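You operate a simulated robot arm through the tools that you are given. There is no shell and no other tool.

The job below is to be done with a simulated robot arm. You get a single attempt, and the scene is never put back.

## Task
Put a spoonful of sugar and about 60 ml of milk in the ramekin.
Fine: then stand the ramekin on the black tray; green spoon and brown jug back in their places. Set down upright: brown jug.
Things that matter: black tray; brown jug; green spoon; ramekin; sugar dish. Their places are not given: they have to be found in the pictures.

It is judged by the outcome, as a careful person would: the job done as asked, and still so three seconds after it is handed in. It fails if anything else is knocked over, pushed out of place, dropped, spilled or broken.

## Robot
A 6-joint arm with a two-finger parallel gripper, fixed in place. Base frame: the origin is at the foot of the arm, x ahead of it, y to its left, z up; the work surface is at about z = 88. Readings come in cm, degrees, newtons and seconds.
With the tool pointing down near the work surface it reaches from about 24 to 64 cm from the base axis. Its first joint turns from -66.0 to 66.0 degrees. Payload 2.7 kg.
Tool frame: the origin (TCP) lies between the finger pads and is the grasp point; the fingertips stand 2.3 cm ahead of it; z points along the fingers, y is the line along which they close. The gripper opens to 9.4 cm. The fingers are 3.8 cm wide and 1 cm thick; the gripper's body (5.4 by 9.6 cm) begins 3.9 cm behind the TCP.
Orientation is that of the tool frame in the base frame, as a unit quaternion [x, y, z, w]. With the fingers straight down and closing along the base's y, the tool's x points along the base's -x, its y along +y and its z along -z.

## Interface
- The arm moves only by the tool step_arm. Its argument "deltas" is a list of rows, each a list of 7 numbers: the opening in per cent of the stroke, from 0 (shut) to 100 (fully open), then the shift along the tool's x, y, z in mm, then the turn, a rotation vector about the tool's x, y, z in degrees. In form: [[jaw, tx, ty, tz, ax, ay, az], ...]. A call has 1 to 20 rows; each row shifts and turns the commanded pose from where the row before left it, along the tool's axes as they then stand. Rows are played at 5 a second. More than 5 cm and 8.6 degrees between two rows, or a gripper value outside its range, and nothing of the call is played. Where a pose cannot be reached the arm comes as near as it can. A force on the tool above 40 N (or 10 N above the force at the start of the call, whichever is more), or a blocked arm, ends the call early, and 0.2 s more pass. The fingers move at their own pace (about 4.5 cm/s each) and stop on an object; they squeeze with about 41 N. The grip force told is the motor's: it shows also when the fingers shut on nothing. Time passes only in rows, and 0.2 s behind the last, so rows that do not move let the fingers close. It gives the time, the measured TCP pose, the force on the tool (base axes), the opening and the grip force at its end, in the units of the frame above (readings bear some noise), with the torque about the TCP (base axes, N m) and any sound that the robot's microphone picked up, and new pictures: "show" is both (left out), scene, wrist or none.
- Cameras (640 x 400 px; columns grow to the right, rows downward): "scene" is fixed at [6.67, -42.43, 140.53]; the picture's right is [0.86, -0.51, 0.00], its down [-0.29, -0.48, -0.83] and it looks along [0.42, 0.71, -0.56] (base axes); focal length 260 px, centre (320, 200). "wrist" rides on the gripper at [8.6, 1.6, -7.5] in the tool frame; the picture's right is [-0.18, 0.98, 0.00], its down [-0.58, -0.11, -0.81] and it looks along [-0.79, -0.15, 0.59] (tool axes); focal length 243 px, centre (320, 200).
- point_at(camera, pixels): there is no depth. For up to 12 entries [column, row, z] of the newest picture of that camera ("zoom" is the newest enlarged one), the place [x, y] in the base frame at which the ray of that pixel passes the height z, good to about 0.2 cm. It takes no simulated time.
- inspect(camera, box): a new picture of the part [left, top, right, bottom] of that camera's present view, enlarged. It takes no simulated time.
- job_done(): hands the job in; it is judged then, once.

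Unless the task says otherwise, let go and move clear before handing in.

The tools are called after "Call:" as a command line: name --pt "numbers of a row" for each row, then --argument value for the rest, lists and objects as JSON in quotes. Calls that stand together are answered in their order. step_arm: Moves the arm, as the interface text tells. Its arguments: {"type":"object","properties":{"deltas":{"type":"array","items":{"type":"array","items":{"type":"number"}}},"show":{"type":"string","enum":["both","scene","wrist","none"]}},"required":["deltas"]} The other tools are called the same way: point_at (camera, pixels) gives the place at which the rays of pixels pass given heights; inspect (camera, box) takes an enlarged picture of a part of a camera's view; job_done () hands the job in.

At the start:

```text
t: 0.0
eef_pos: [31.53, 17.07, 126.94]
ee_rot: [0.0, 1.0, 0.001, 0.0]
contact_force: [-0.1, 0.4, 0.3]
moment: [-0.01, -0.04, 0.01]
finger_gap: 9.42
finger_force: 0.0
```

scene: 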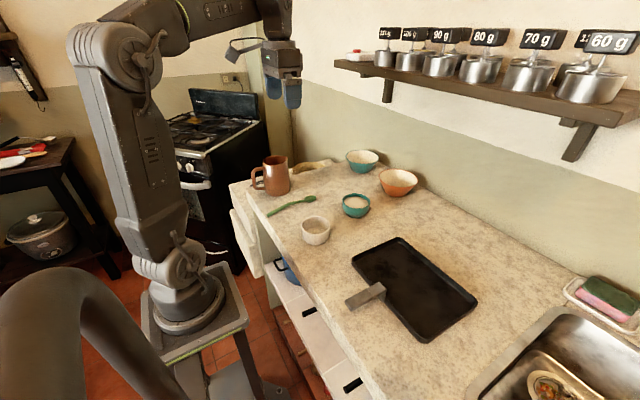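
wrist: 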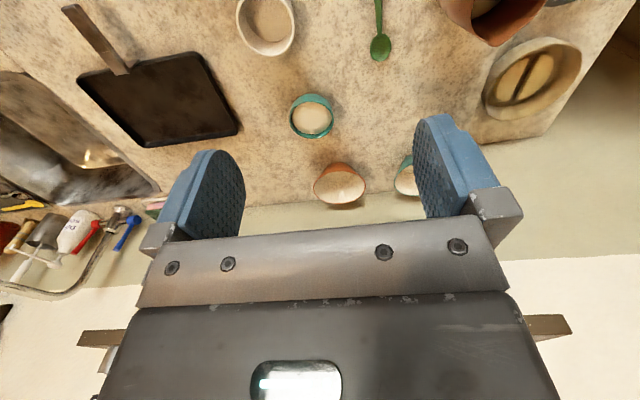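

The scene shows the brown jug near (275,175), the green spoon near (292,205), a white ramekin near (316,230), a teal dish near (355,205), orange and teal bowls at the back, and the black tray near (413,288). I'll zoom in to identify them before moving.

Call:
inspect --camera "scene" --box '[230, 130, 430, 255]'

Call:
inspect --camera "wrist" --box '[220, 0, 600, 220]'

Call:
inspect --camera "scene" --box '[330, 220, 500, 350]'

```text
3.20 times, centred on (330, 192) of scene
```

zoom: 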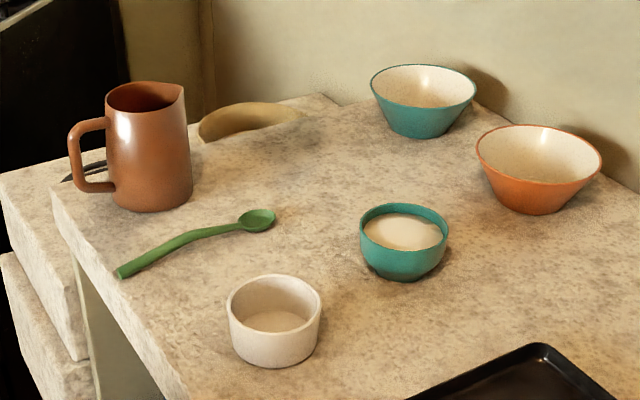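

```text
1.68 times, centred on (410, 110) of wrist
```

zoom: 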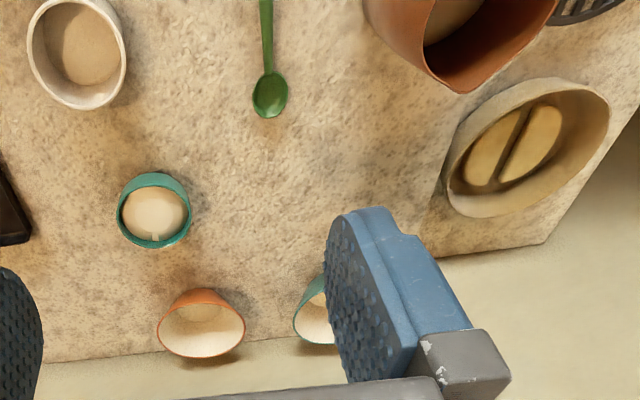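

```text
3.08 times, centred on (415, 285) of scene
```

zoom: 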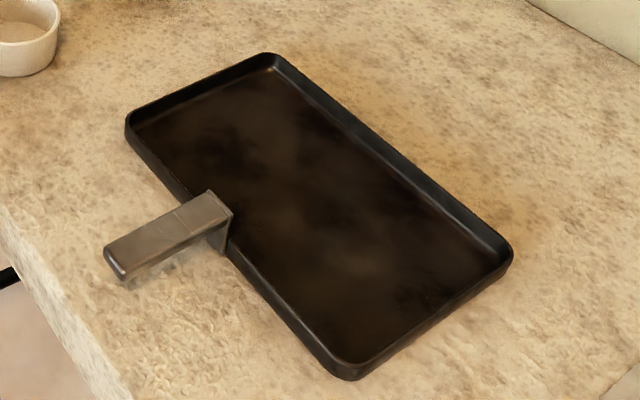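

The teal bowl at zoom (403,235) holds sugar, the white ramekin is next to it, and the jug has a beaked lip pointing away from its handle. I'll locate their bases and rims.

Call:
point_at --camera "scene" --pixels '[[316, 244.3, 88], [302, 236, 88], [329, 236, 88], [316, 225, 92], [316, 225, 93], [275, 195, 88], [265.5, 193, 88], [289.5, 190, 88], [268, 215, 88], [311, 198, 88], [355.5, 216.5, 88], [355, 202, 92]]'

Call:
point_at --camera "wrist" --pixels '[[266, 22, 92], [270, 20, 88], [380, 48, 88.5], [376, 0, 89], [311, 117, 92], [311, 120, 90], [339, 185, 92], [237, 22, 92], [295, 22, 92], [289, 117, 93], [334, 117, 93]]'

Call:
point_at --camera "scene" --pixels '[[352, 258, 90], [401, 237, 90], [477, 300, 90], [425, 342, 90], [349, 304, 90], [382, 290, 92], [264, 163, 100], [287, 157, 100], [275, 157, 100]]'

```text
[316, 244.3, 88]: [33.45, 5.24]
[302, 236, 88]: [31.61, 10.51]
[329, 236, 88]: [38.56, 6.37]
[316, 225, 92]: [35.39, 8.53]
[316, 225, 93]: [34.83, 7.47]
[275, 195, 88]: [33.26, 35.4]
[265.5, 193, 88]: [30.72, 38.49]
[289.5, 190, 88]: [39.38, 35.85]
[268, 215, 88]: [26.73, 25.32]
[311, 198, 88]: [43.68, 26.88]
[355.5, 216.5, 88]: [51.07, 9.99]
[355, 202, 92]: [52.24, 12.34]
```

```text
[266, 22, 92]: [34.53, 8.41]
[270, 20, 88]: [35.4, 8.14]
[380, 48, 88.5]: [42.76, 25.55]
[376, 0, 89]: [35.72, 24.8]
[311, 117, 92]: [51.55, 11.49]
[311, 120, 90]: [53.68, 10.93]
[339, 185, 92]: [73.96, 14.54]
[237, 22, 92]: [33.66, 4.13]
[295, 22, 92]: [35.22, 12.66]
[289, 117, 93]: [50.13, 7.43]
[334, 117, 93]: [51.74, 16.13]
```

```text
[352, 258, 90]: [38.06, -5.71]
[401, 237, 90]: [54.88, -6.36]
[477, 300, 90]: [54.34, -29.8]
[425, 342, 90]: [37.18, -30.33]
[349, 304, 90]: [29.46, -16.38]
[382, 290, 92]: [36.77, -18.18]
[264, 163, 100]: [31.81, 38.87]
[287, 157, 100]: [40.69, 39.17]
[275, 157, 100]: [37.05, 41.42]
```

The pictures place the ramekin near (35, 8.3), sugar dish near (51.5, 11.5), jug near (36, 38.5) and spoon along x at y≈25.4. I'll tilt the wrist camera downward and move nearer to measure them all well.

Call:
step_arm --pt "100 0 0 0 0 8.3 0" --pt "100 0 0 0 0 8.3 0" --pt "100 0 0 0 0 8.4 0" --pt "100 0 40 0 0 0 0" --pt "100 21 10 45 0 0 0" --pt "100 21 0 45 0 0 0" --pt "100 0 0 0 0 0 0"

```text
refused: row 5 steps farther than a row can; nothing moved
```

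The call was refused because row 5 was longer than 5 cm. I'll repeat with smaller rows and the corrected tool-x sign.

Call:
step_arm --pt "100 0 0 0 0 8.3 0" --pt "100 0 0 0 0 8.3 0" --pt "100 0 0 0 0 8.4 0" --pt "100 0 40 0 0 0 0" --pt "100 -17 10 36 0 0 0" --pt "100 -17 0 36 0 0 0" --pt "100 0 0 0 0 0 0"

```text
t: 1.6
eef_pos: [30.69, 21.9, 116.05]
ee_rot: [0.0, 0.976, -0.001, -0.217]
contact_force: [-0.1, 0.6, 0.8]
moment: [0.02, 0.02, 0.02]
finger_gap: 9.38
finger_force: 0.1
out of reach, approached as far as the arm can: row 3
```

scene: 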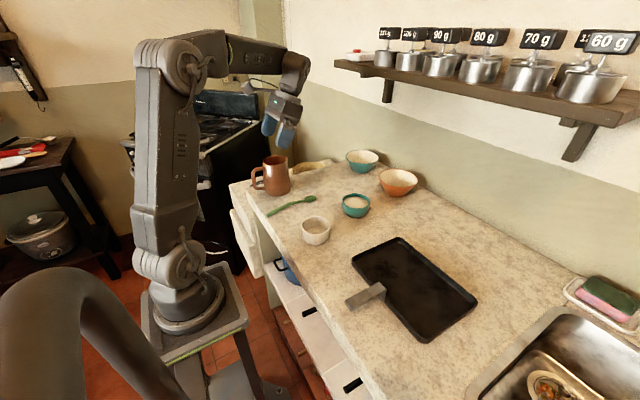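
wrist: 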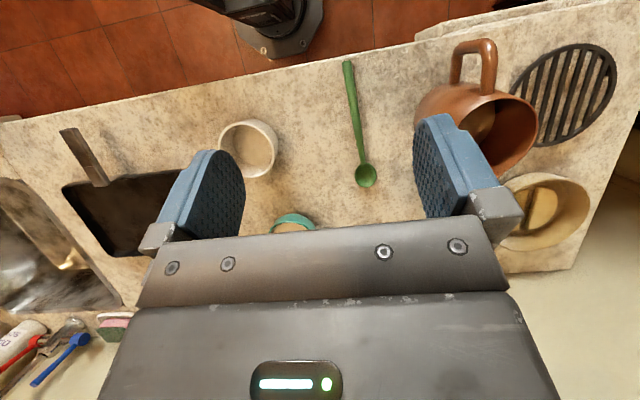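

The wrist view now shows the spoon from (347,62) to (365,176), the ramekin at (248,148), and the jug with its handle at (473,58) towards the robot. I'll zoom in and read positions.

Call:
inspect --camera "wrist" --box '[400, 20, 640, 170]'

Call:
inspect --camera "wrist" --box '[200, 40, 410, 240]'

Call:
point_at --camera "wrist" --pixels '[[347, 62, 88.5], [351, 90, 89], [357, 130, 89], [361, 160, 89], [365, 176, 89], [365, 188, 89], [248, 148, 92], [220, 148, 92.5], [278, 148, 92.5], [248, 120, 92.5], [248, 178, 92.5], [250, 150, 89]]'

Call:
point_at --camera "wrist" --pixels '[[473, 45, 95], [455, 80, 95], [415, 110, 88], [437, 90, 90], [536, 130, 100], [500, 180, 100], [293, 215, 93], [272, 225, 93], [315, 225, 93]]'

```text
2.67 times, centred on (520, 95) of wrist
```

zoom: 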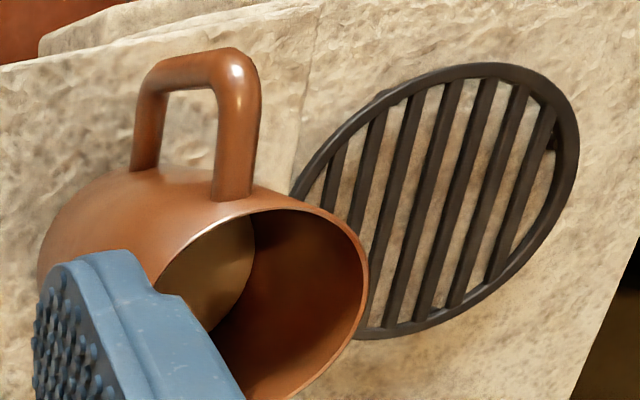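

```text
2.00 times, centred on (305, 140) of wrist
```

zoom: 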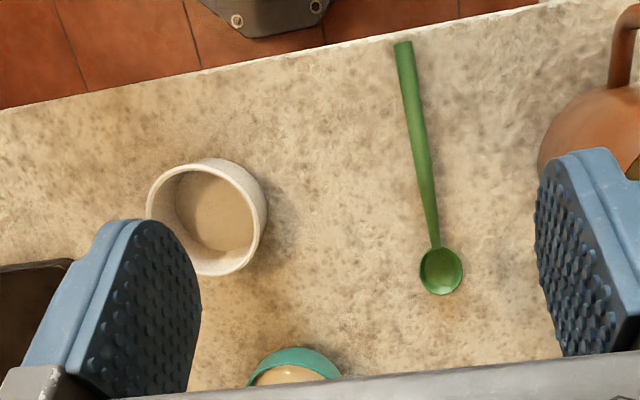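

```text
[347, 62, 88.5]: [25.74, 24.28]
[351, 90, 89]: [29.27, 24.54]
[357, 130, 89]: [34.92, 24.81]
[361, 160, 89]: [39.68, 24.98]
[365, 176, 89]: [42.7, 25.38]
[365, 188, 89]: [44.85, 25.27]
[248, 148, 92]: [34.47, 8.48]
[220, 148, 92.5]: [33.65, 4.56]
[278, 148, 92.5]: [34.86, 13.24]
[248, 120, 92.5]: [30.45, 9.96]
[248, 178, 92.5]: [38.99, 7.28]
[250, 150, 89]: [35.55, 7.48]
```

```text
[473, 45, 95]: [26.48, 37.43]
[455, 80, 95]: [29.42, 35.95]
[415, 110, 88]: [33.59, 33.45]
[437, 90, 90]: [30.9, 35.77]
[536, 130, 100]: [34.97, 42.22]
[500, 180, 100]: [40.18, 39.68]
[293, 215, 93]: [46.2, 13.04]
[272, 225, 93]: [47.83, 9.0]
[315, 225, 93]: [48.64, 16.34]
```

The spoon runs from about (25.8, 24.3) to (44.9, 25.3), its mid handle is near z 90, and the jug's handle points to -x, ending near x 27. Before touching anything I'll do a free-air dry run of the pouring pose (yaw -90°, pitched down) above the ramekin to check reach.

Call:
step_arm --pt "100 0 0 0 0 -8.3 0" --pt "100 0 0 0 0 -8.3 0" --pt "100 0 0 0 0 -8.4 0" --pt "100 -40 -20 0 0 0 0" --pt "100 0 0 40 0 0 0" --pt "100 0 0 0 0 0 8.5" --pt "100 0 0 0 0 0 8.5" --pt "100 0 0 0 0 0 8.5" --pt "100 0 0 0 0 0 8.5" --pt "100 0 0 0 0 0 8.5" --pt "100 0 0 0 0 0 8.5" --pt "100 0 0 0 0 0 8.5" --pt "100 0 0 0 0 0 8.5" --pt "100 0 0 0 0 0 8.5" --pt "100 0 0 0 0 0 8.5" --pt "100 0 0 0 0 0 5"

```text
t: 5.0
eef_pos: [34.43, 19.95, 112.15]
ee_rot: [0.708, 0.707, 0.0, -0.001]
contact_force: [-0.1, 1.0, -0.2]
moment: [-0.01, -0.02, 0.0]
finger_gap: 9.44
finger_force: 0.1
```

scene: 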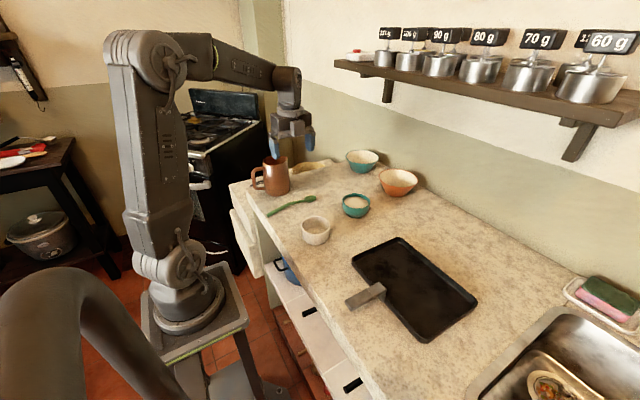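
wrist: 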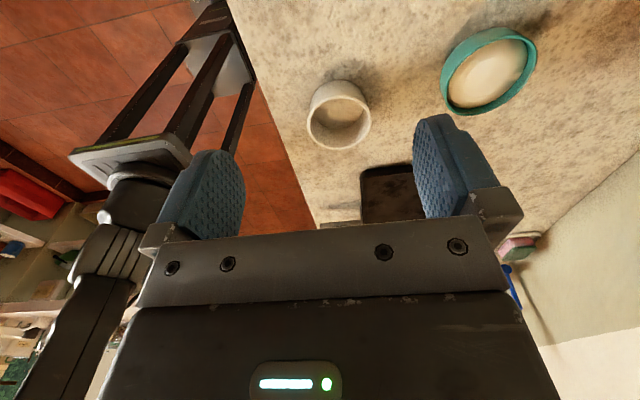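

The yaw pose is reached and the ramekin at (340,113) and dish at (490,70) are seen from a new side. I'll measure their rims, then test the pitch.

Call:
inspect --camera "wrist" --box '[280, 10, 560, 185]'

Call:
point_at --camera "wrist" --pixels '[[308, 112, 92], [371, 112, 92], [340, 80, 92], [340, 149, 92], [308, 112, 93], [371, 112, 93], [440, 80, 93], [537, 60, 93], [500, 27, 93], [470, 115, 93], [490, 70, 92]]'

```text
2.29 times, centred on (420, 98) of wrist
```

zoom: 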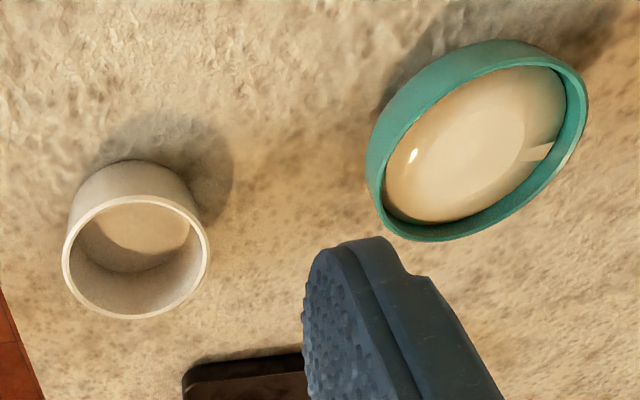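

```text
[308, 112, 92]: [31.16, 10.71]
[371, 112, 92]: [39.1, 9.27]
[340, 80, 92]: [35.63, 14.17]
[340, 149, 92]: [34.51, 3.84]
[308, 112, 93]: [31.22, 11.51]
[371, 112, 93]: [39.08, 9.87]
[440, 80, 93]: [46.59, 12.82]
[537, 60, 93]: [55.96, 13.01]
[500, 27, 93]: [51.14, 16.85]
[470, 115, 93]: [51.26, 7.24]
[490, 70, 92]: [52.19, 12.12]
```

I'll refine the rim height by comparing rays from both cameras on the ramekin and dish.

Call:
point_at --camera "wrist" --pixels '[[307.1, 120, 92], [371.9, 120, 92], [340, 96.3, 92], [341, 149.6, 92], [307.1, 120, 93], [371.9, 120, 93], [340, 96.3, 93], [341, 149.6, 93], [337, 80.5, 88], [340, 122, 92], [340, 122, 93]]'

Call:
point_at --camera "scene" --pixels '[[300.9, 224.8, 92], [330.6, 224.8, 92], [315.9, 215.4, 92], [315.9, 234.8, 92], [300.9, 224.8, 93], [330.6, 224.8, 93], [315.9, 215.4, 93], [315.9, 234.8, 93]]'

Call:
inspect --camera "scene" --box '[290, 185, 390, 250]'

```text
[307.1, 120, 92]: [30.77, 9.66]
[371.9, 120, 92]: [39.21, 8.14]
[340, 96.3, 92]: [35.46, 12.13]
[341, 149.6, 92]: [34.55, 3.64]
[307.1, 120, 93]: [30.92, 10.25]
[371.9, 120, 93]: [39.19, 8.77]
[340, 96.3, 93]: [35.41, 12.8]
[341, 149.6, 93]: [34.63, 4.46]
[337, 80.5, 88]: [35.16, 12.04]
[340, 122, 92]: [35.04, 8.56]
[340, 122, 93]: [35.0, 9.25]
```

```text
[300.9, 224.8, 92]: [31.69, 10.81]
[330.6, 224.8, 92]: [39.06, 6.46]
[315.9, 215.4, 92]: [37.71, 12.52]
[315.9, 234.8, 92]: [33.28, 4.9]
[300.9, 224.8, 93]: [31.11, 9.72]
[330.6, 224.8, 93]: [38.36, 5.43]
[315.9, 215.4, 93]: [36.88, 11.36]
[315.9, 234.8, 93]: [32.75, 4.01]
```

```text
6.15 times, centred on (340, 218) of scene
```

zoom: 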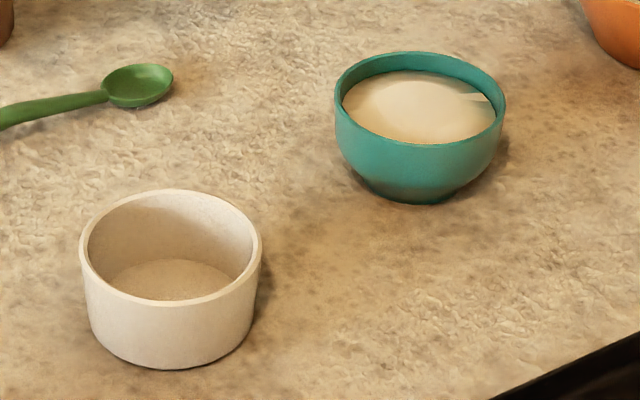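

The ramekin's rim centre is about (35.1, 8.5) at z≈92.1, outer width about 8.5 cm; the dish rim is about 9 cm wide at z≈93. Now I'll test in free air how far the tool can pitch at this yaw.

Call:
step_arm --pt "100 0 0 0 0 8.5 0" --pt "100 0 0 0 0 8.5 0" --pt "100 0 0 0 0 8.5 0" --pt "100 0 0 0 0 8.5 0" --pt "100 0 0 0 0 8.5 0" --pt "100 0 0 0 0 8.5 0" --pt "100 0 0 0 0 8.5 0" --pt "100 0 0 0 0 8.5 0" --pt "100 0 0 0 0 8.5 0"

```text
t: 7.0
eef_pos: [34.53, 20.04, 112.14]
ee_rot: [0.555, 0.555, 0.439, -0.438]
contact_force: [-0.3, -0.3, 0.2]
moment: [0.03, -0.01, 0.03]
finger_gap: 9.4
finger_force: 0.0
```

scene: 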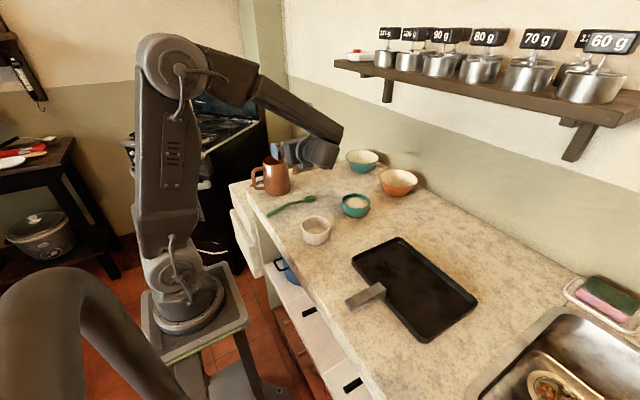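
wrist: 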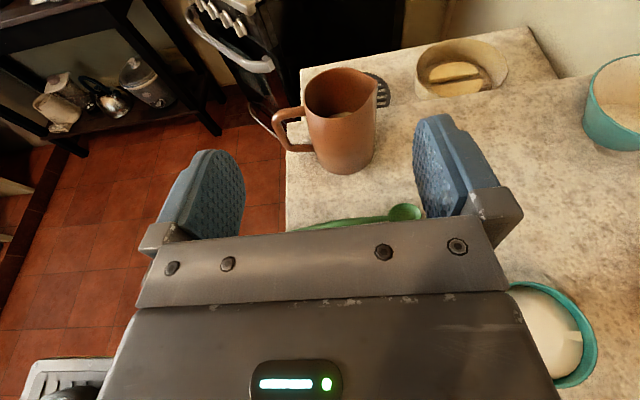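

The 76° pitch is reachable here, and this view shows the jug at (340,118) clearly from the side. I'll zoom in on the jug, spoon and dish.

Call:
inspect --camera "wrist" --box '[260, 40, 440, 190]'

Call:
inspect --camera "wrist" --box '[500, 260, 620, 400]'

Call:
point_at --camera "wrist" --pixels '[[345, 174, 88], [318, 160, 88], [374, 158, 88], [307, 95, 101], [376, 95, 101], [340, 70, 101], [340, 110, 101], [275, 120, 95], [300, 150, 92], [300, 110, 98.5]]'

```text
2.67 times, centred on (350, 115) of wrist
```

zoom: 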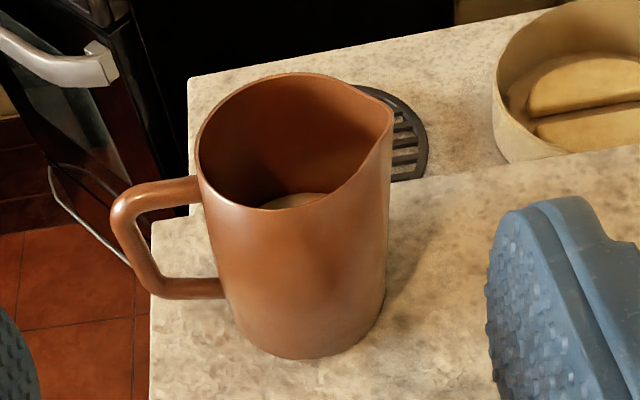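

```text
2.86 times, centred on (560, 330) of wrist
```

zoom: 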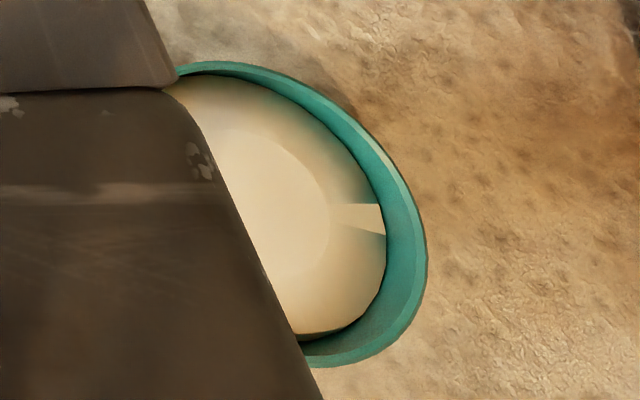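

```text
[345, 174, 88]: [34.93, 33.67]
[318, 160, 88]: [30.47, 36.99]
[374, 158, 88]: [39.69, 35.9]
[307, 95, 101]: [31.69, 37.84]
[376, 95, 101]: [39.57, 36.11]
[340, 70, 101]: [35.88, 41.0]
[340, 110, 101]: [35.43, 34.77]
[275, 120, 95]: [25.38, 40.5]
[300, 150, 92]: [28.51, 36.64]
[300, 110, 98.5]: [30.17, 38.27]
```

The jug stands upright with its lip towards +x and milk visible inside at zoom (295,200), and the dish content is a flat sugar surface. I'll go back to tool-down and align with the spoon (yaw about +3°).

Call:
step_arm --pt "100 0 0 0 0 -8.5 0" --pt "100 0 0 0 0 -8.5 0" --pt "100 0 0 0 0 -8.5 0" --pt "100 0 0 0 0 -8.5 0" --pt "100 0 0 0 0 -8.5 0" --pt "100 0 0 0 0 -8.5 0" --pt "100 0 0 0 0 -8.5 0" --pt "100 0 0 0 0 -8.5 0" --pt "100 0 0 0 0 -8.5 0" --pt "100 0 0 0 0 0 -8.45" --pt "100 0 0 0 0 0 -8.45" --pt "100 0 0 0 0 0 -8.45" --pt "100 0 0 0 0 0 -8.45" --pt "100 0 0 0 0 0 -8.45" --pt "100 0 0 0 0 0 -8.45" --pt "100 0 0 0 0 0 -8.45" --pt "100 0 0 0 0 0 -8.45" --pt "100 0 0 0 0 0 -8.45" --pt "100 0 0 0 0 0 -8.45" --pt "100 0 0 0 0 0 -8.5"

```text
t: 11.2
eef_pos: [34.48, 20.05, 112.17]
ee_rot: [-0.028, 1.0, 0.0, 0.0]
contact_force: [0.4, -0.8, -0.6]
moment: [0.03, 0.05, 0.02]
finger_gap: 9.43
finger_force: 0.0
```

scene: 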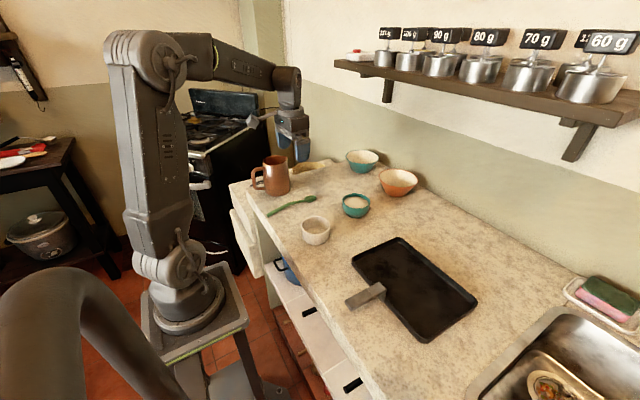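
wrist: 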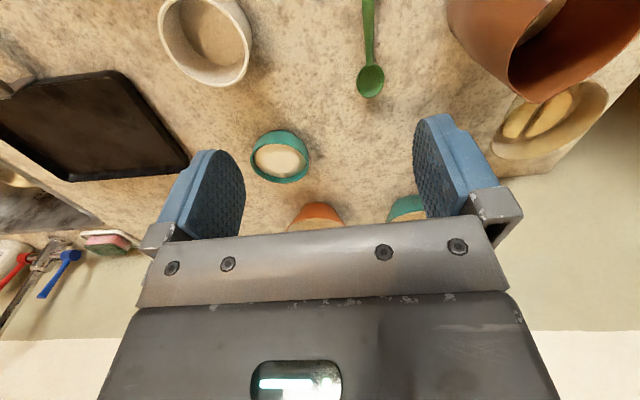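

Tool is down at yaw +3°. I'll measure the dish from this pose while it is in clear view at (280,156).

Call:
inspect --camera "wrist" --box '[230, 110, 330, 200]'

Call:
point_at --camera "wrist" --pixels '[[250, 157, 93], [309, 155, 93], [278, 130, 93], [281, 183, 93], [281, 160, 92], [368, 66, 89], [372, 81, 88.5], [371, 98, 89], [366, 0, 90], [367, 30, 90]]'

```text
4.44 times, centred on (280, 155) of wrist
```

zoom: 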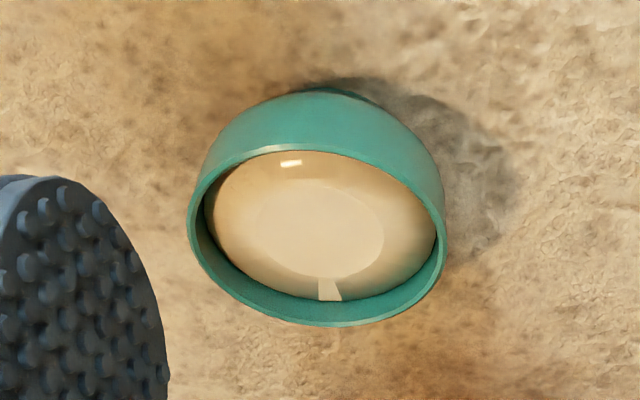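

```text
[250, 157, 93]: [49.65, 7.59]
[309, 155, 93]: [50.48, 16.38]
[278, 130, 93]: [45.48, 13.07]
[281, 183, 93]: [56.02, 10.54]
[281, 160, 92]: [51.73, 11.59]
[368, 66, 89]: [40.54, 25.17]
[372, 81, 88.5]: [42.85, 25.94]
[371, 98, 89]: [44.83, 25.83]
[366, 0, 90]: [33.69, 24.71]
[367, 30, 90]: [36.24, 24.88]
```

The dish holds a sugar mound whose flat top sits about 0.5 cm below the rim. I'll now move above the spoon's handle for a closer look before grasping.

Call:
point_at --camera "wrist" --pixels '[[279.3, 143, 93], [279.3, 163, 93], [279.5, 161.3, 92.5]]'

Call:
step_arm --pt "100 28 47 0 0 0 0" --pt "100 0 0 40 0 0 0" --pt "100 0 0 40 0 0 0" --pt "100 0 0 0 0 0 0"

```text
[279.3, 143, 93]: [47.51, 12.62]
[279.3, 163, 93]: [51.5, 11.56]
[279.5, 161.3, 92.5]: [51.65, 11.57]
```

```text
refused: row 1 steps farther than a row can; nothing moved
```

The first row exceeded 5 cm; I'll split it. The dish centre reads about (51.6, 11.6).

Call:
step_arm --pt "100 14 23 0 0 0 0" --pt "100 14 23 0 0 0 0" --pt "100 0 0 40 0 0 0" --pt "100 0 0 40 0 0 0" --pt "100 0 0 0 0 0 0"

```text
t: 12.4
eef_pos: [31.71, 24.39, 104.04]
ee_rot: [-0.025, 1.0, 0.0, 0.0]
contact_force: [0.1, 0.5, 0.4]
moment: [-0.02, 0.01, -0.01]
finger_gap: 9.37
finger_force: 0.0
```

scene: 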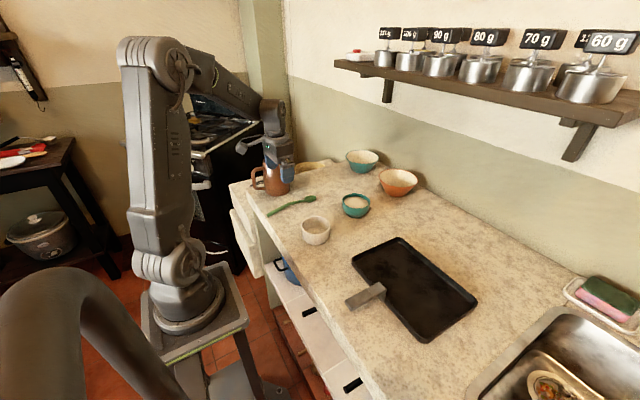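
wrist: 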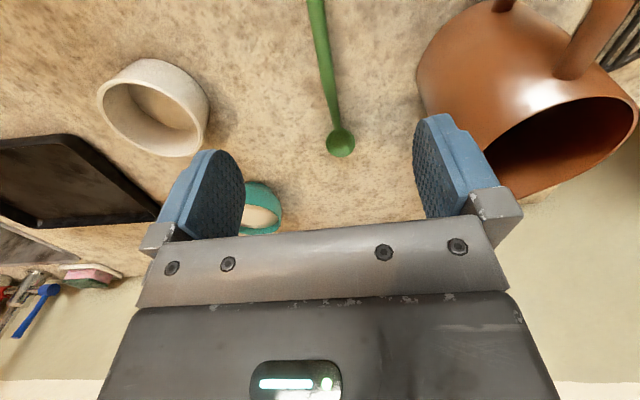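

The spoon lies between the fingers: handle at (316,10)–(334,120), bowl at (341,143). I'll read its line.

Call:
inspect --camera "wrist" --box '[260, 0, 420, 170]'

Call:
point_at --camera "wrist" --pixels '[[315, 5, 90], [319, 30, 90], [324, 60, 90], [329, 90, 90], [335, 120, 89.5], [341, 143, 88.5], [342, 157, 89]]'

```text
2.35 times, centred on (340, 85) of wrist
```

zoom: 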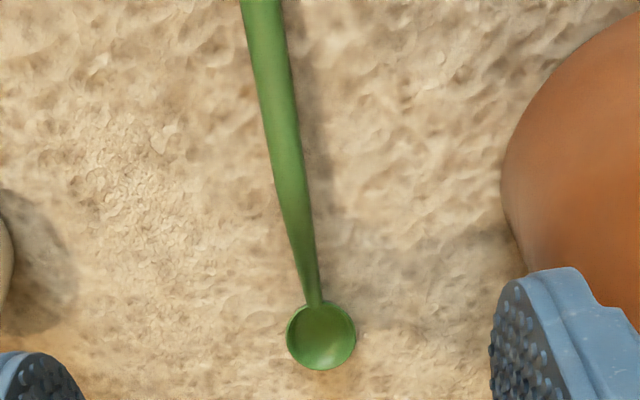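

```text
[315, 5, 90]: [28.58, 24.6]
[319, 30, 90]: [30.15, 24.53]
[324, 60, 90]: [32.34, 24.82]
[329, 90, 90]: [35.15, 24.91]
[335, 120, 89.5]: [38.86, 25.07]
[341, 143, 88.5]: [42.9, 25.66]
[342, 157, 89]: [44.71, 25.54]
```

I'll refine with the zoom's handle centreline.

Call:
point_at --camera "zoom" --pixels '[[265, 20, 90], [272, 70, 90], [281, 120, 90], [291, 170, 90], [301, 230, 90], [313, 290, 89.5], [321, 335, 88.5], [287, 335, 89.5], [356, 335, 89.5]]'

```text
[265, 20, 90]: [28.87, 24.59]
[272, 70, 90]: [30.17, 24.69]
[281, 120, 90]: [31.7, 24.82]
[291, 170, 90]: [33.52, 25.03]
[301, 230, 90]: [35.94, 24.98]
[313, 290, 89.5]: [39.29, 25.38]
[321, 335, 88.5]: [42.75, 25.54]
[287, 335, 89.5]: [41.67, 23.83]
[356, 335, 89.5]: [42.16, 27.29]
```

The handle's centre at x=31.7 is y≈24.8 and its yaw about 4°. I'll nudge over, narrow the jaws, and descend until the fingertips are just above the counter.

Call:
step_arm --pt "40 0 4 0 0 0 -1" --pt "40 0 0 45 0 0 0" --pt "40 0 0 45 0 0 0" --pt "40 0 0 25 0 0 0" --pt "40 0 0 15 0 0 0" --pt "40 0 0 0 0 0 0"

```text
t: 13.8
eef_pos: [31.42, 24.94, 91.19]
ee_rot: [-0.034, 0.999, 0.001, -0.001]
contact_force: [-1.1, -1.2, -0.9]
moment: [0.0, -0.02, -0.01]
finger_gap: 3.76
finger_force: 0.1
```

scene: 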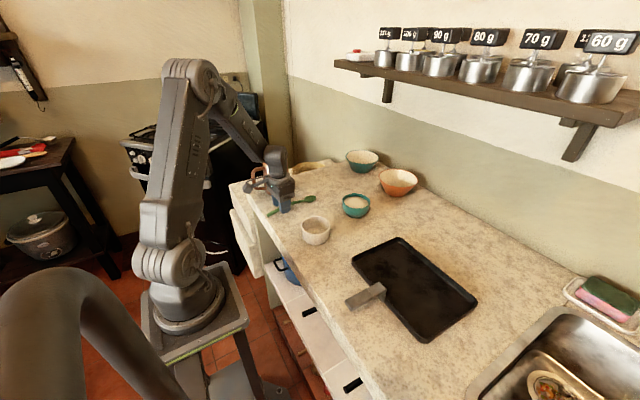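
wrist: 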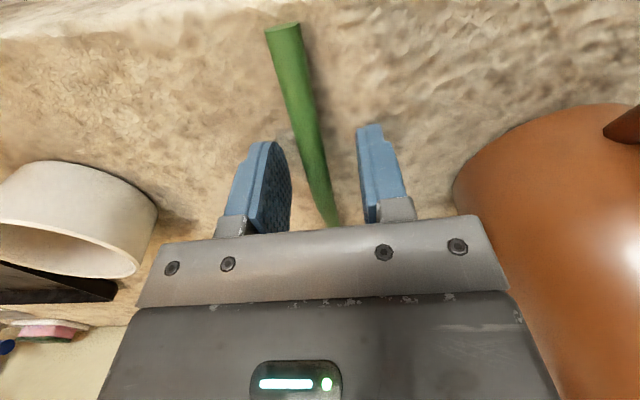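

The handle lies between the fingers at (310,150). I'll lower 3 mm and close on it, recording this pose as the spoon's home.

Call:
step_arm --pt "40 0 0 3 0 0 0" --pt "0 0 0 0 0 0 0" --pt "0 0 0 0 0 0 0" --pt "0 0 0 0 0 0 0" --pt "0 0 0 0 0 0 0" --pt "0 0 0 0 0 0 0"

```text
t: 15.2
eef_pos: [31.32, 24.98, 90.88]
ee_rot: [-0.035, 0.999, 0.0, 0.0]
contact_force: [-0.6, 0.5, 0.3]
moment: [0.04, -0.01, 0.04]
finger_gap: 1.13
finger_force: 41.1
```

scene: 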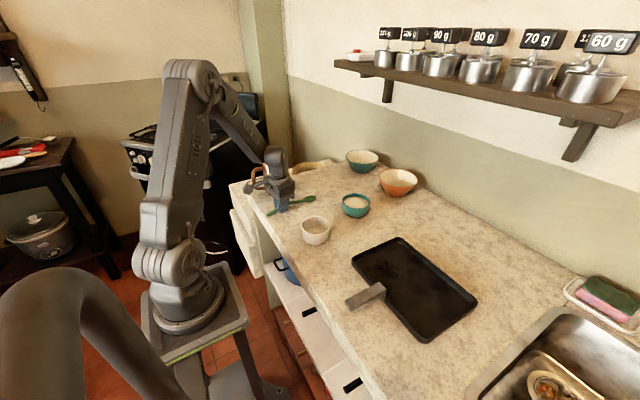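
wrist: 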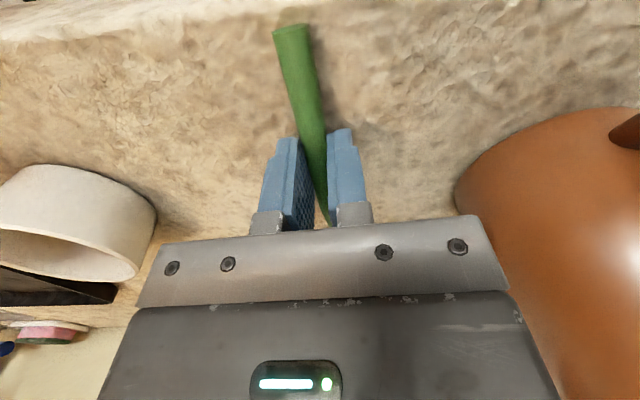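

Grip is on a 1.13 cm handle with 41 N. I'll lift the spoon straight up about 14 cm and check it hangs level.

Call:
step_arm --pt "0 0 0 -15 0 0 0" --pt "0 0 0 -30 0 0 0" --pt "0 0 0 -45 0 0 0" --pt "0 0 0 -45 0 0 0" --pt "0 0 0 0 0 0 0"

Call:
inspect --camera "scene" --box '[230, 130, 390, 250]'

```text
t: 16.4
eef_pos: [31.43, 25.0, 104.37]
ee_rot: [-0.035, 0.999, 0.0, 0.001]
contact_force: [-0.9, 0.4, -0.3]
moment: [0.01, 0.02, 0.02]
finger_gap: 1.14
finger_force: 40.7
```

scene: 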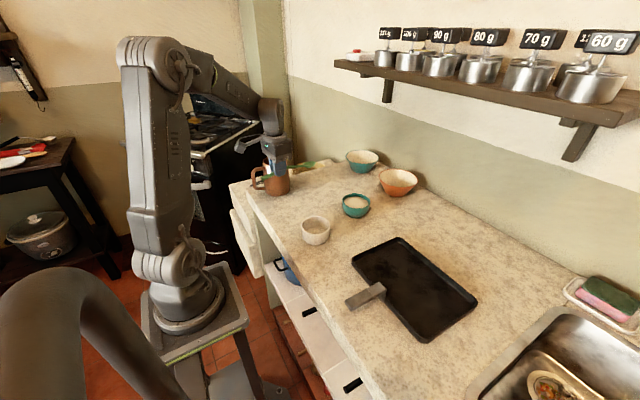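
wrist: 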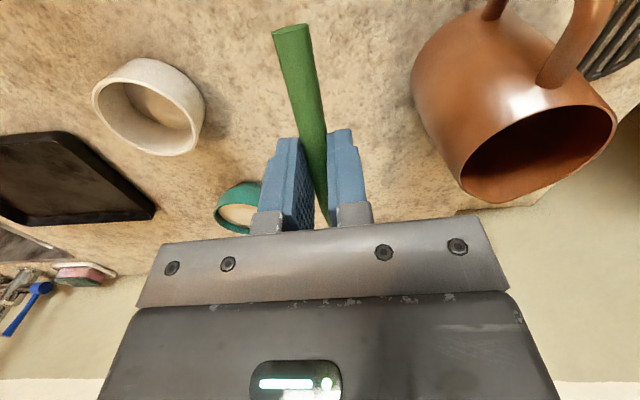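

```text
3.33 times, centred on (310, 190) of scene
```

zoom: 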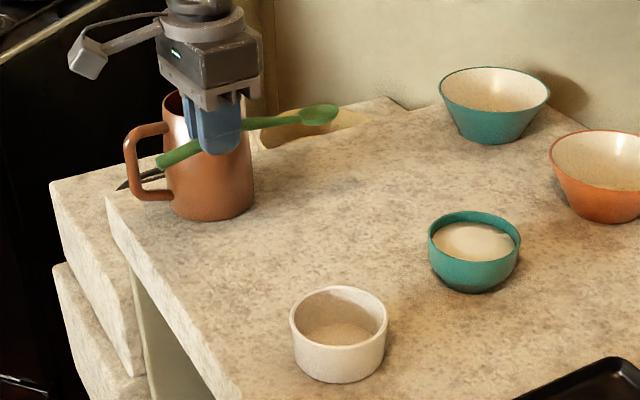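

The spoon hangs level with its bowl at zoom (319,115), about 11.5 cm ahead of the TCP. I'll turn it to yaw -35°, carry it behind the sugar dish well above everything, and pitch it 40° down.

Call:
step_arm --pt "0 0 0 -40 0 0 0" --pt "0 0 0 0 0 0 7.8" --pt "0 0 0 0 0 0 7.8" --pt "0 0 0 0 0 0 7.8" --pt "0 0 0 0 0 0 7.8" --pt "0 0 0 0 0 0 7.8" --pt "0 -38.6 2 0 0 0 0" --pt "0 -38.6 2 0 0 0 0" --pt "0 -38.6 2 0 0 0 0" --pt "0 -38.6 2 0 0 0 0" --pt "0 0 0 0 0 8 0" --pt "0 0 0 0 0 8 0" --pt "0 0 0 0 0 8 0" --pt "0 0 0 0 0 8 0" --pt "0 0 0 0 0 8 0" --pt "0 0 0 0 0 0 0"

Call:
inspect --camera "scene" --box '[270, 120, 430, 250]'

```text
t: 19.8
eef_pos: [44.6, 16.65, 108.39]
ee_rot: [0.282, 0.896, 0.103, -0.327]
contact_force: [-0.1, -1.1, 0.4]
moment: [-0.02, 0.0, 0.03]
finger_gap: 1.15
finger_force: 40.9
```

scene: 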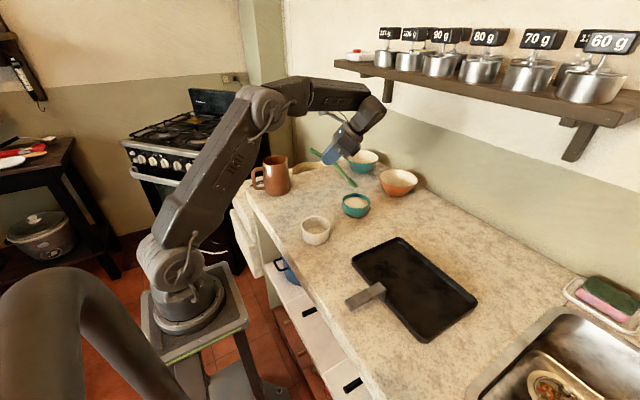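
wrist: 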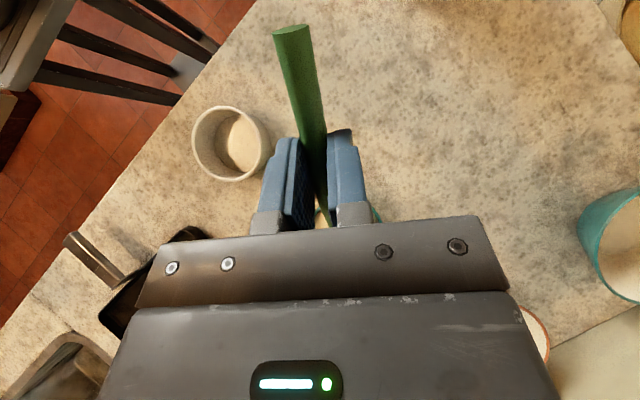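

```text
3.08 times, centred on (350, 185) of scene
```

zoom: 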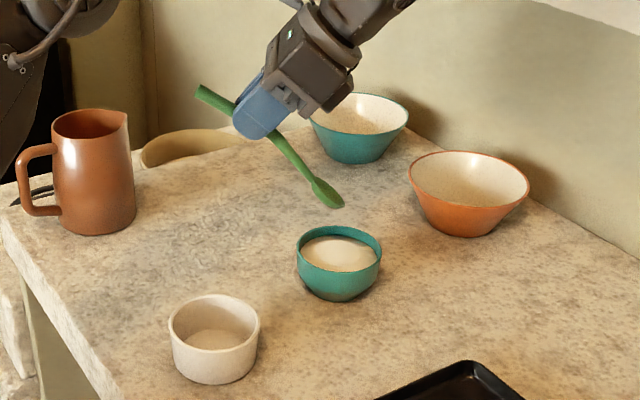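

The spoon bowl at zoom (328,192) projects about where expected, above the near half of the dish. I'll lower to just above the sugar and check alignment.

Call:
step_arm --pt "0 -23.7 1 28.9 0 0 0" --pt "0 -17.4 0 20.7 0 0 0" --pt "0 0 0 0 0 0 0"

Call:
inspect --camera "scene" --box '[310, 150, 410, 230]'

```text
t: 20.6
eef_pos: [44.64, 16.72, 101.99]
ee_rot: [0.283, 0.897, 0.103, -0.325]
contact_force: [-0.5, -0.4, 0.2]
moment: [-0.01, 0.0, -0.01]
finger_gap: 1.15
finger_force: 41.0
```

scene: 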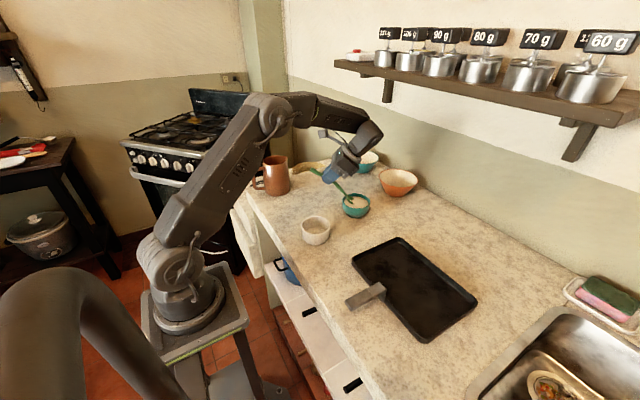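
wrist: 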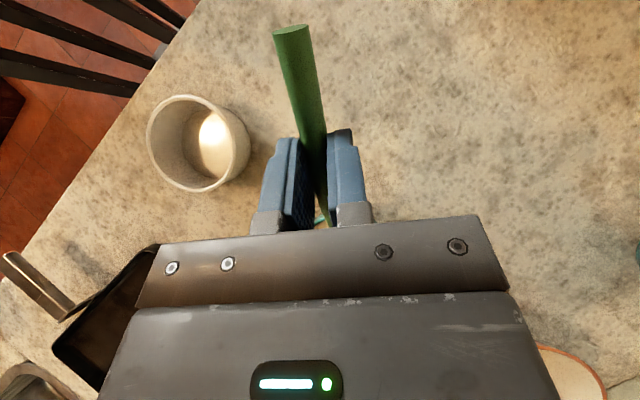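

```text
5.00 times, centred on (360, 190) of scene
```

zoom: 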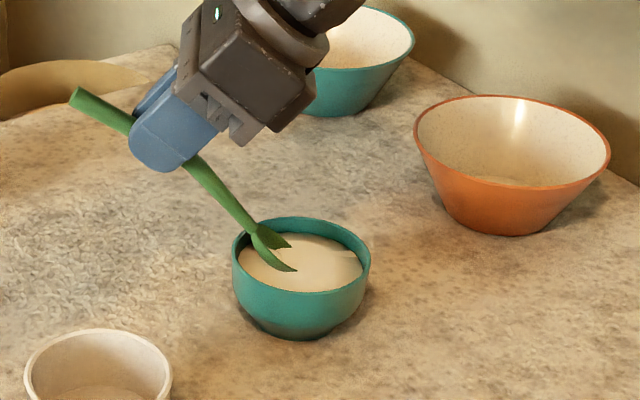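

The spoon's bowl is entering the sugar inside the rim at zoom (270,248) with no contact force. I'll carry out the scoop: dip, sweep forward while levelling, and lift out.

Call:
step_arm --pt "0 -7.2 0 7.5 0 0 0" --pt "0 -6.7 0 4.8 0 0 0" --pt "0 -4.5 0 5.7 0 -4 0" --pt "0 -3.0 0 3.8 0 -4 0" --pt "0 0 0 7.5 0 -6 0" --pt "0 2.6 0 5.9 0 -6 0" --pt "0 3.2 0 5.2 0 -6 0" --pt "0 3.8 0 4.3 0 -6 0" --pt "0 3.0 0 -0.8 0 -5 0" --pt "0 1.9 0 -9.9 0 -3 0" --pt "0 0 0 -10 0 0 0" --pt "0 0 0 -10 0 0 0" --pt "0 0 0 -10 0 0 0" --pt "0 0 0 0 0 0 0"

Call:
inspect --camera "scene" --box '[310, 150, 410, 230]'

```text
t: 23.6
eef_pos: [42.76, 17.91, 101.24]
ee_rot: [0.301, 0.954, 0.0, 0.0]
contact_force: [-0.7, 0.7, 0.2]
moment: [-0.01, -0.02, 0.01]
finger_gap: 1.13
finger_force: 41.2
```

scene: 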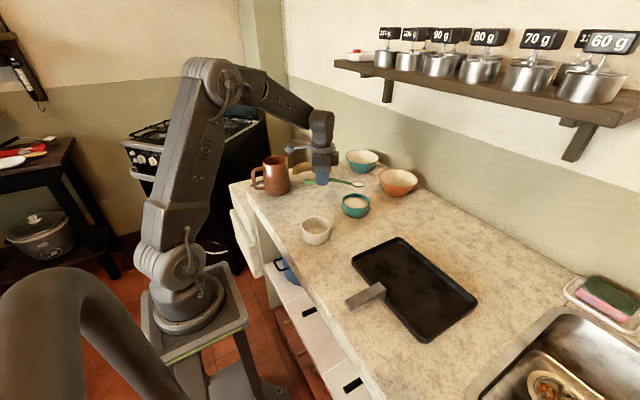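
wrist: 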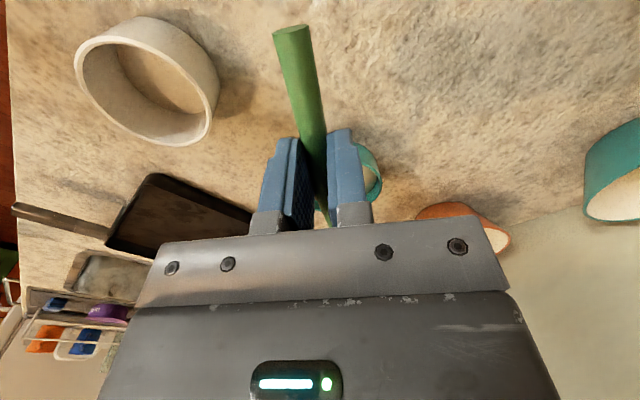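

```text
5.00 times, centred on (360, 190) of scene
```

zoom: 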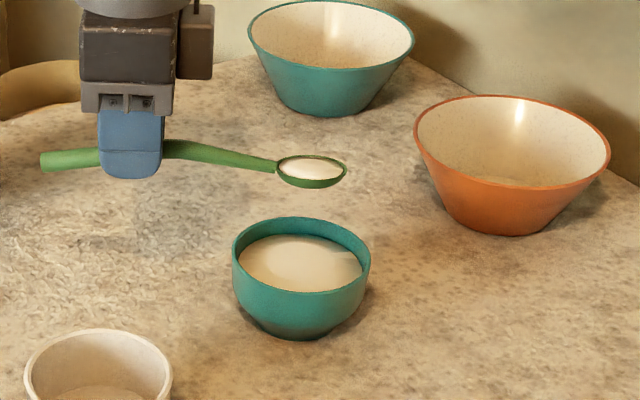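

The spoon's bowl at zoom (312,170) is heaped level with sugar. I'll swing it slowly and level to above the ramekin, turning to yaw -90°.

Call:
step_arm --pt "0 5.2 -1.8 0 0 0 3.93" --pt "0 5.1 -2.2 0 0 0 3.93" --pt "0 4.9 -2.5 0 0 0 3.93" --pt "0 4.7 -2.9 0 0 0 3.93" --pt "0 4.5 -3.2 0 0 0 3.93" --pt "0 4.3 -3.5 0 0 0 3.93" --pt "0 4.1 -3.8 0 0 0 3.93" --pt "0 3.8 -4.0 0 0 0 3.93" --pt "0 3.5 -4.3 0 0 0 3.93" --pt "0 3.2 -4.5 0 0 0 3.93" --pt "0 2.9 -4.7 0 0 0 3.93" --pt "0 2.6 -4.9 0 0 0 3.93" --pt "0 2.2 -5.1 0 0 0 3.93" --pt "0 1.9 -5.2 0 0 0 3.93" --pt "0 0 0 0 0 0 0"

Call:
inspect --camera "scene" --box '[260, 160, 380, 250]'

```text
t: 26.8
eef_pos: [35.56, 20.11, 101.26]
ee_rot: [0.708, 0.707, 0.0, 0.001]
contact_force: [0.2, 0.9, 0.0]
moment: [0.02, 0.01, -0.02]
finger_gap: 1.15
finger_force: 40.9
```

scene: 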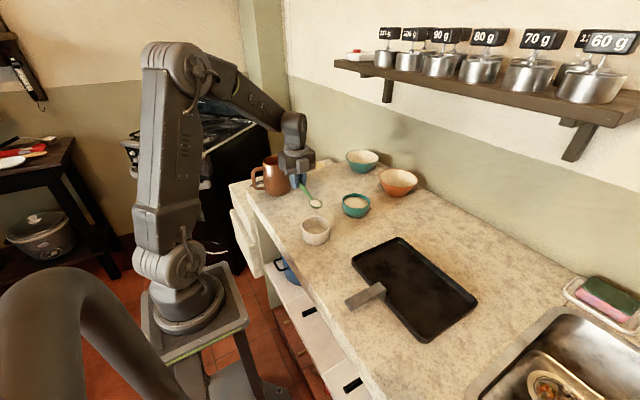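
wrist: 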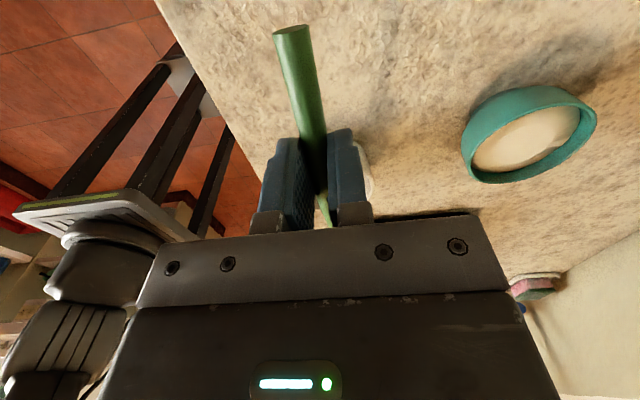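

```text
4.44 times, centred on (320, 205) of scene
```

zoom: 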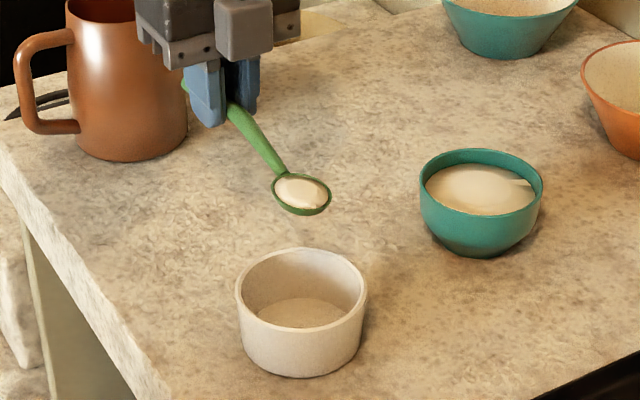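

The loaded spoon sits above the ramekin at zoom (301,190). I'll shift 3 mm, lower so the bowl is about 2 cm above the rim, and begin tipping it about its own bowl.

Call:
step_arm --pt "0 0 -3 10 0 0 0" --pt "0 0 0 10 0 0 0" --pt "0 0 0 10 0 0 0" --pt "0 0 0 10 0 0 0" --pt "0 0 0 0 0 0 0"

Call:
inspect --camera "scene" --box '[260, 160, 380, 250]'

```text
t: 28.0
eef_pos: [35.33, 19.94, 97.25]
ee_rot: [0.707, 0.707, 0.0, 0.0]
contact_force: [-0.8, 1.6, -0.4]
moment: [0.0, -0.02, 0.0]
finger_gap: 1.14
finger_force: 41.0
```

scene: 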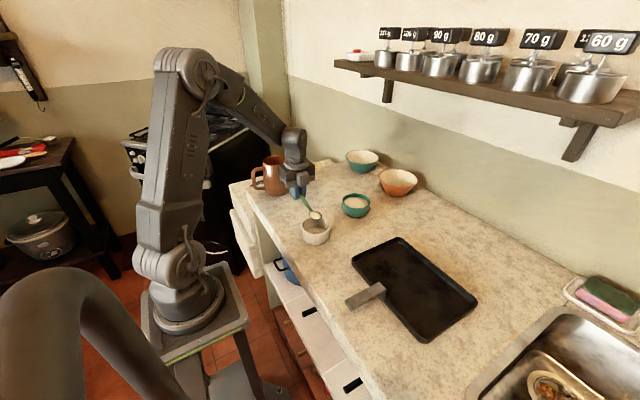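
wrist: 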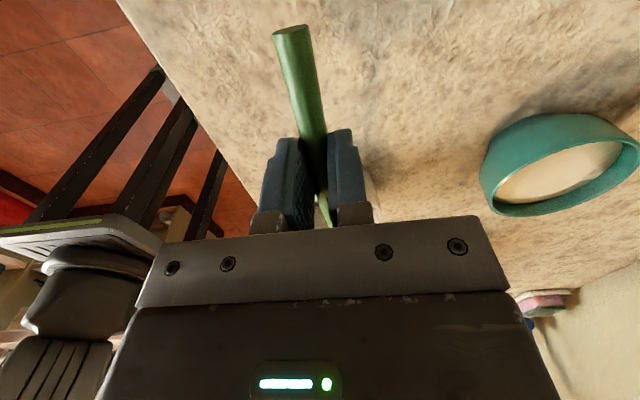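

```text
4.44 times, centred on (320, 205) of scene
```

zoom: 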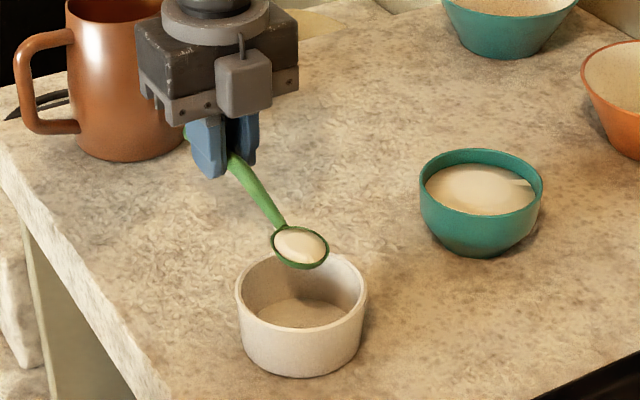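

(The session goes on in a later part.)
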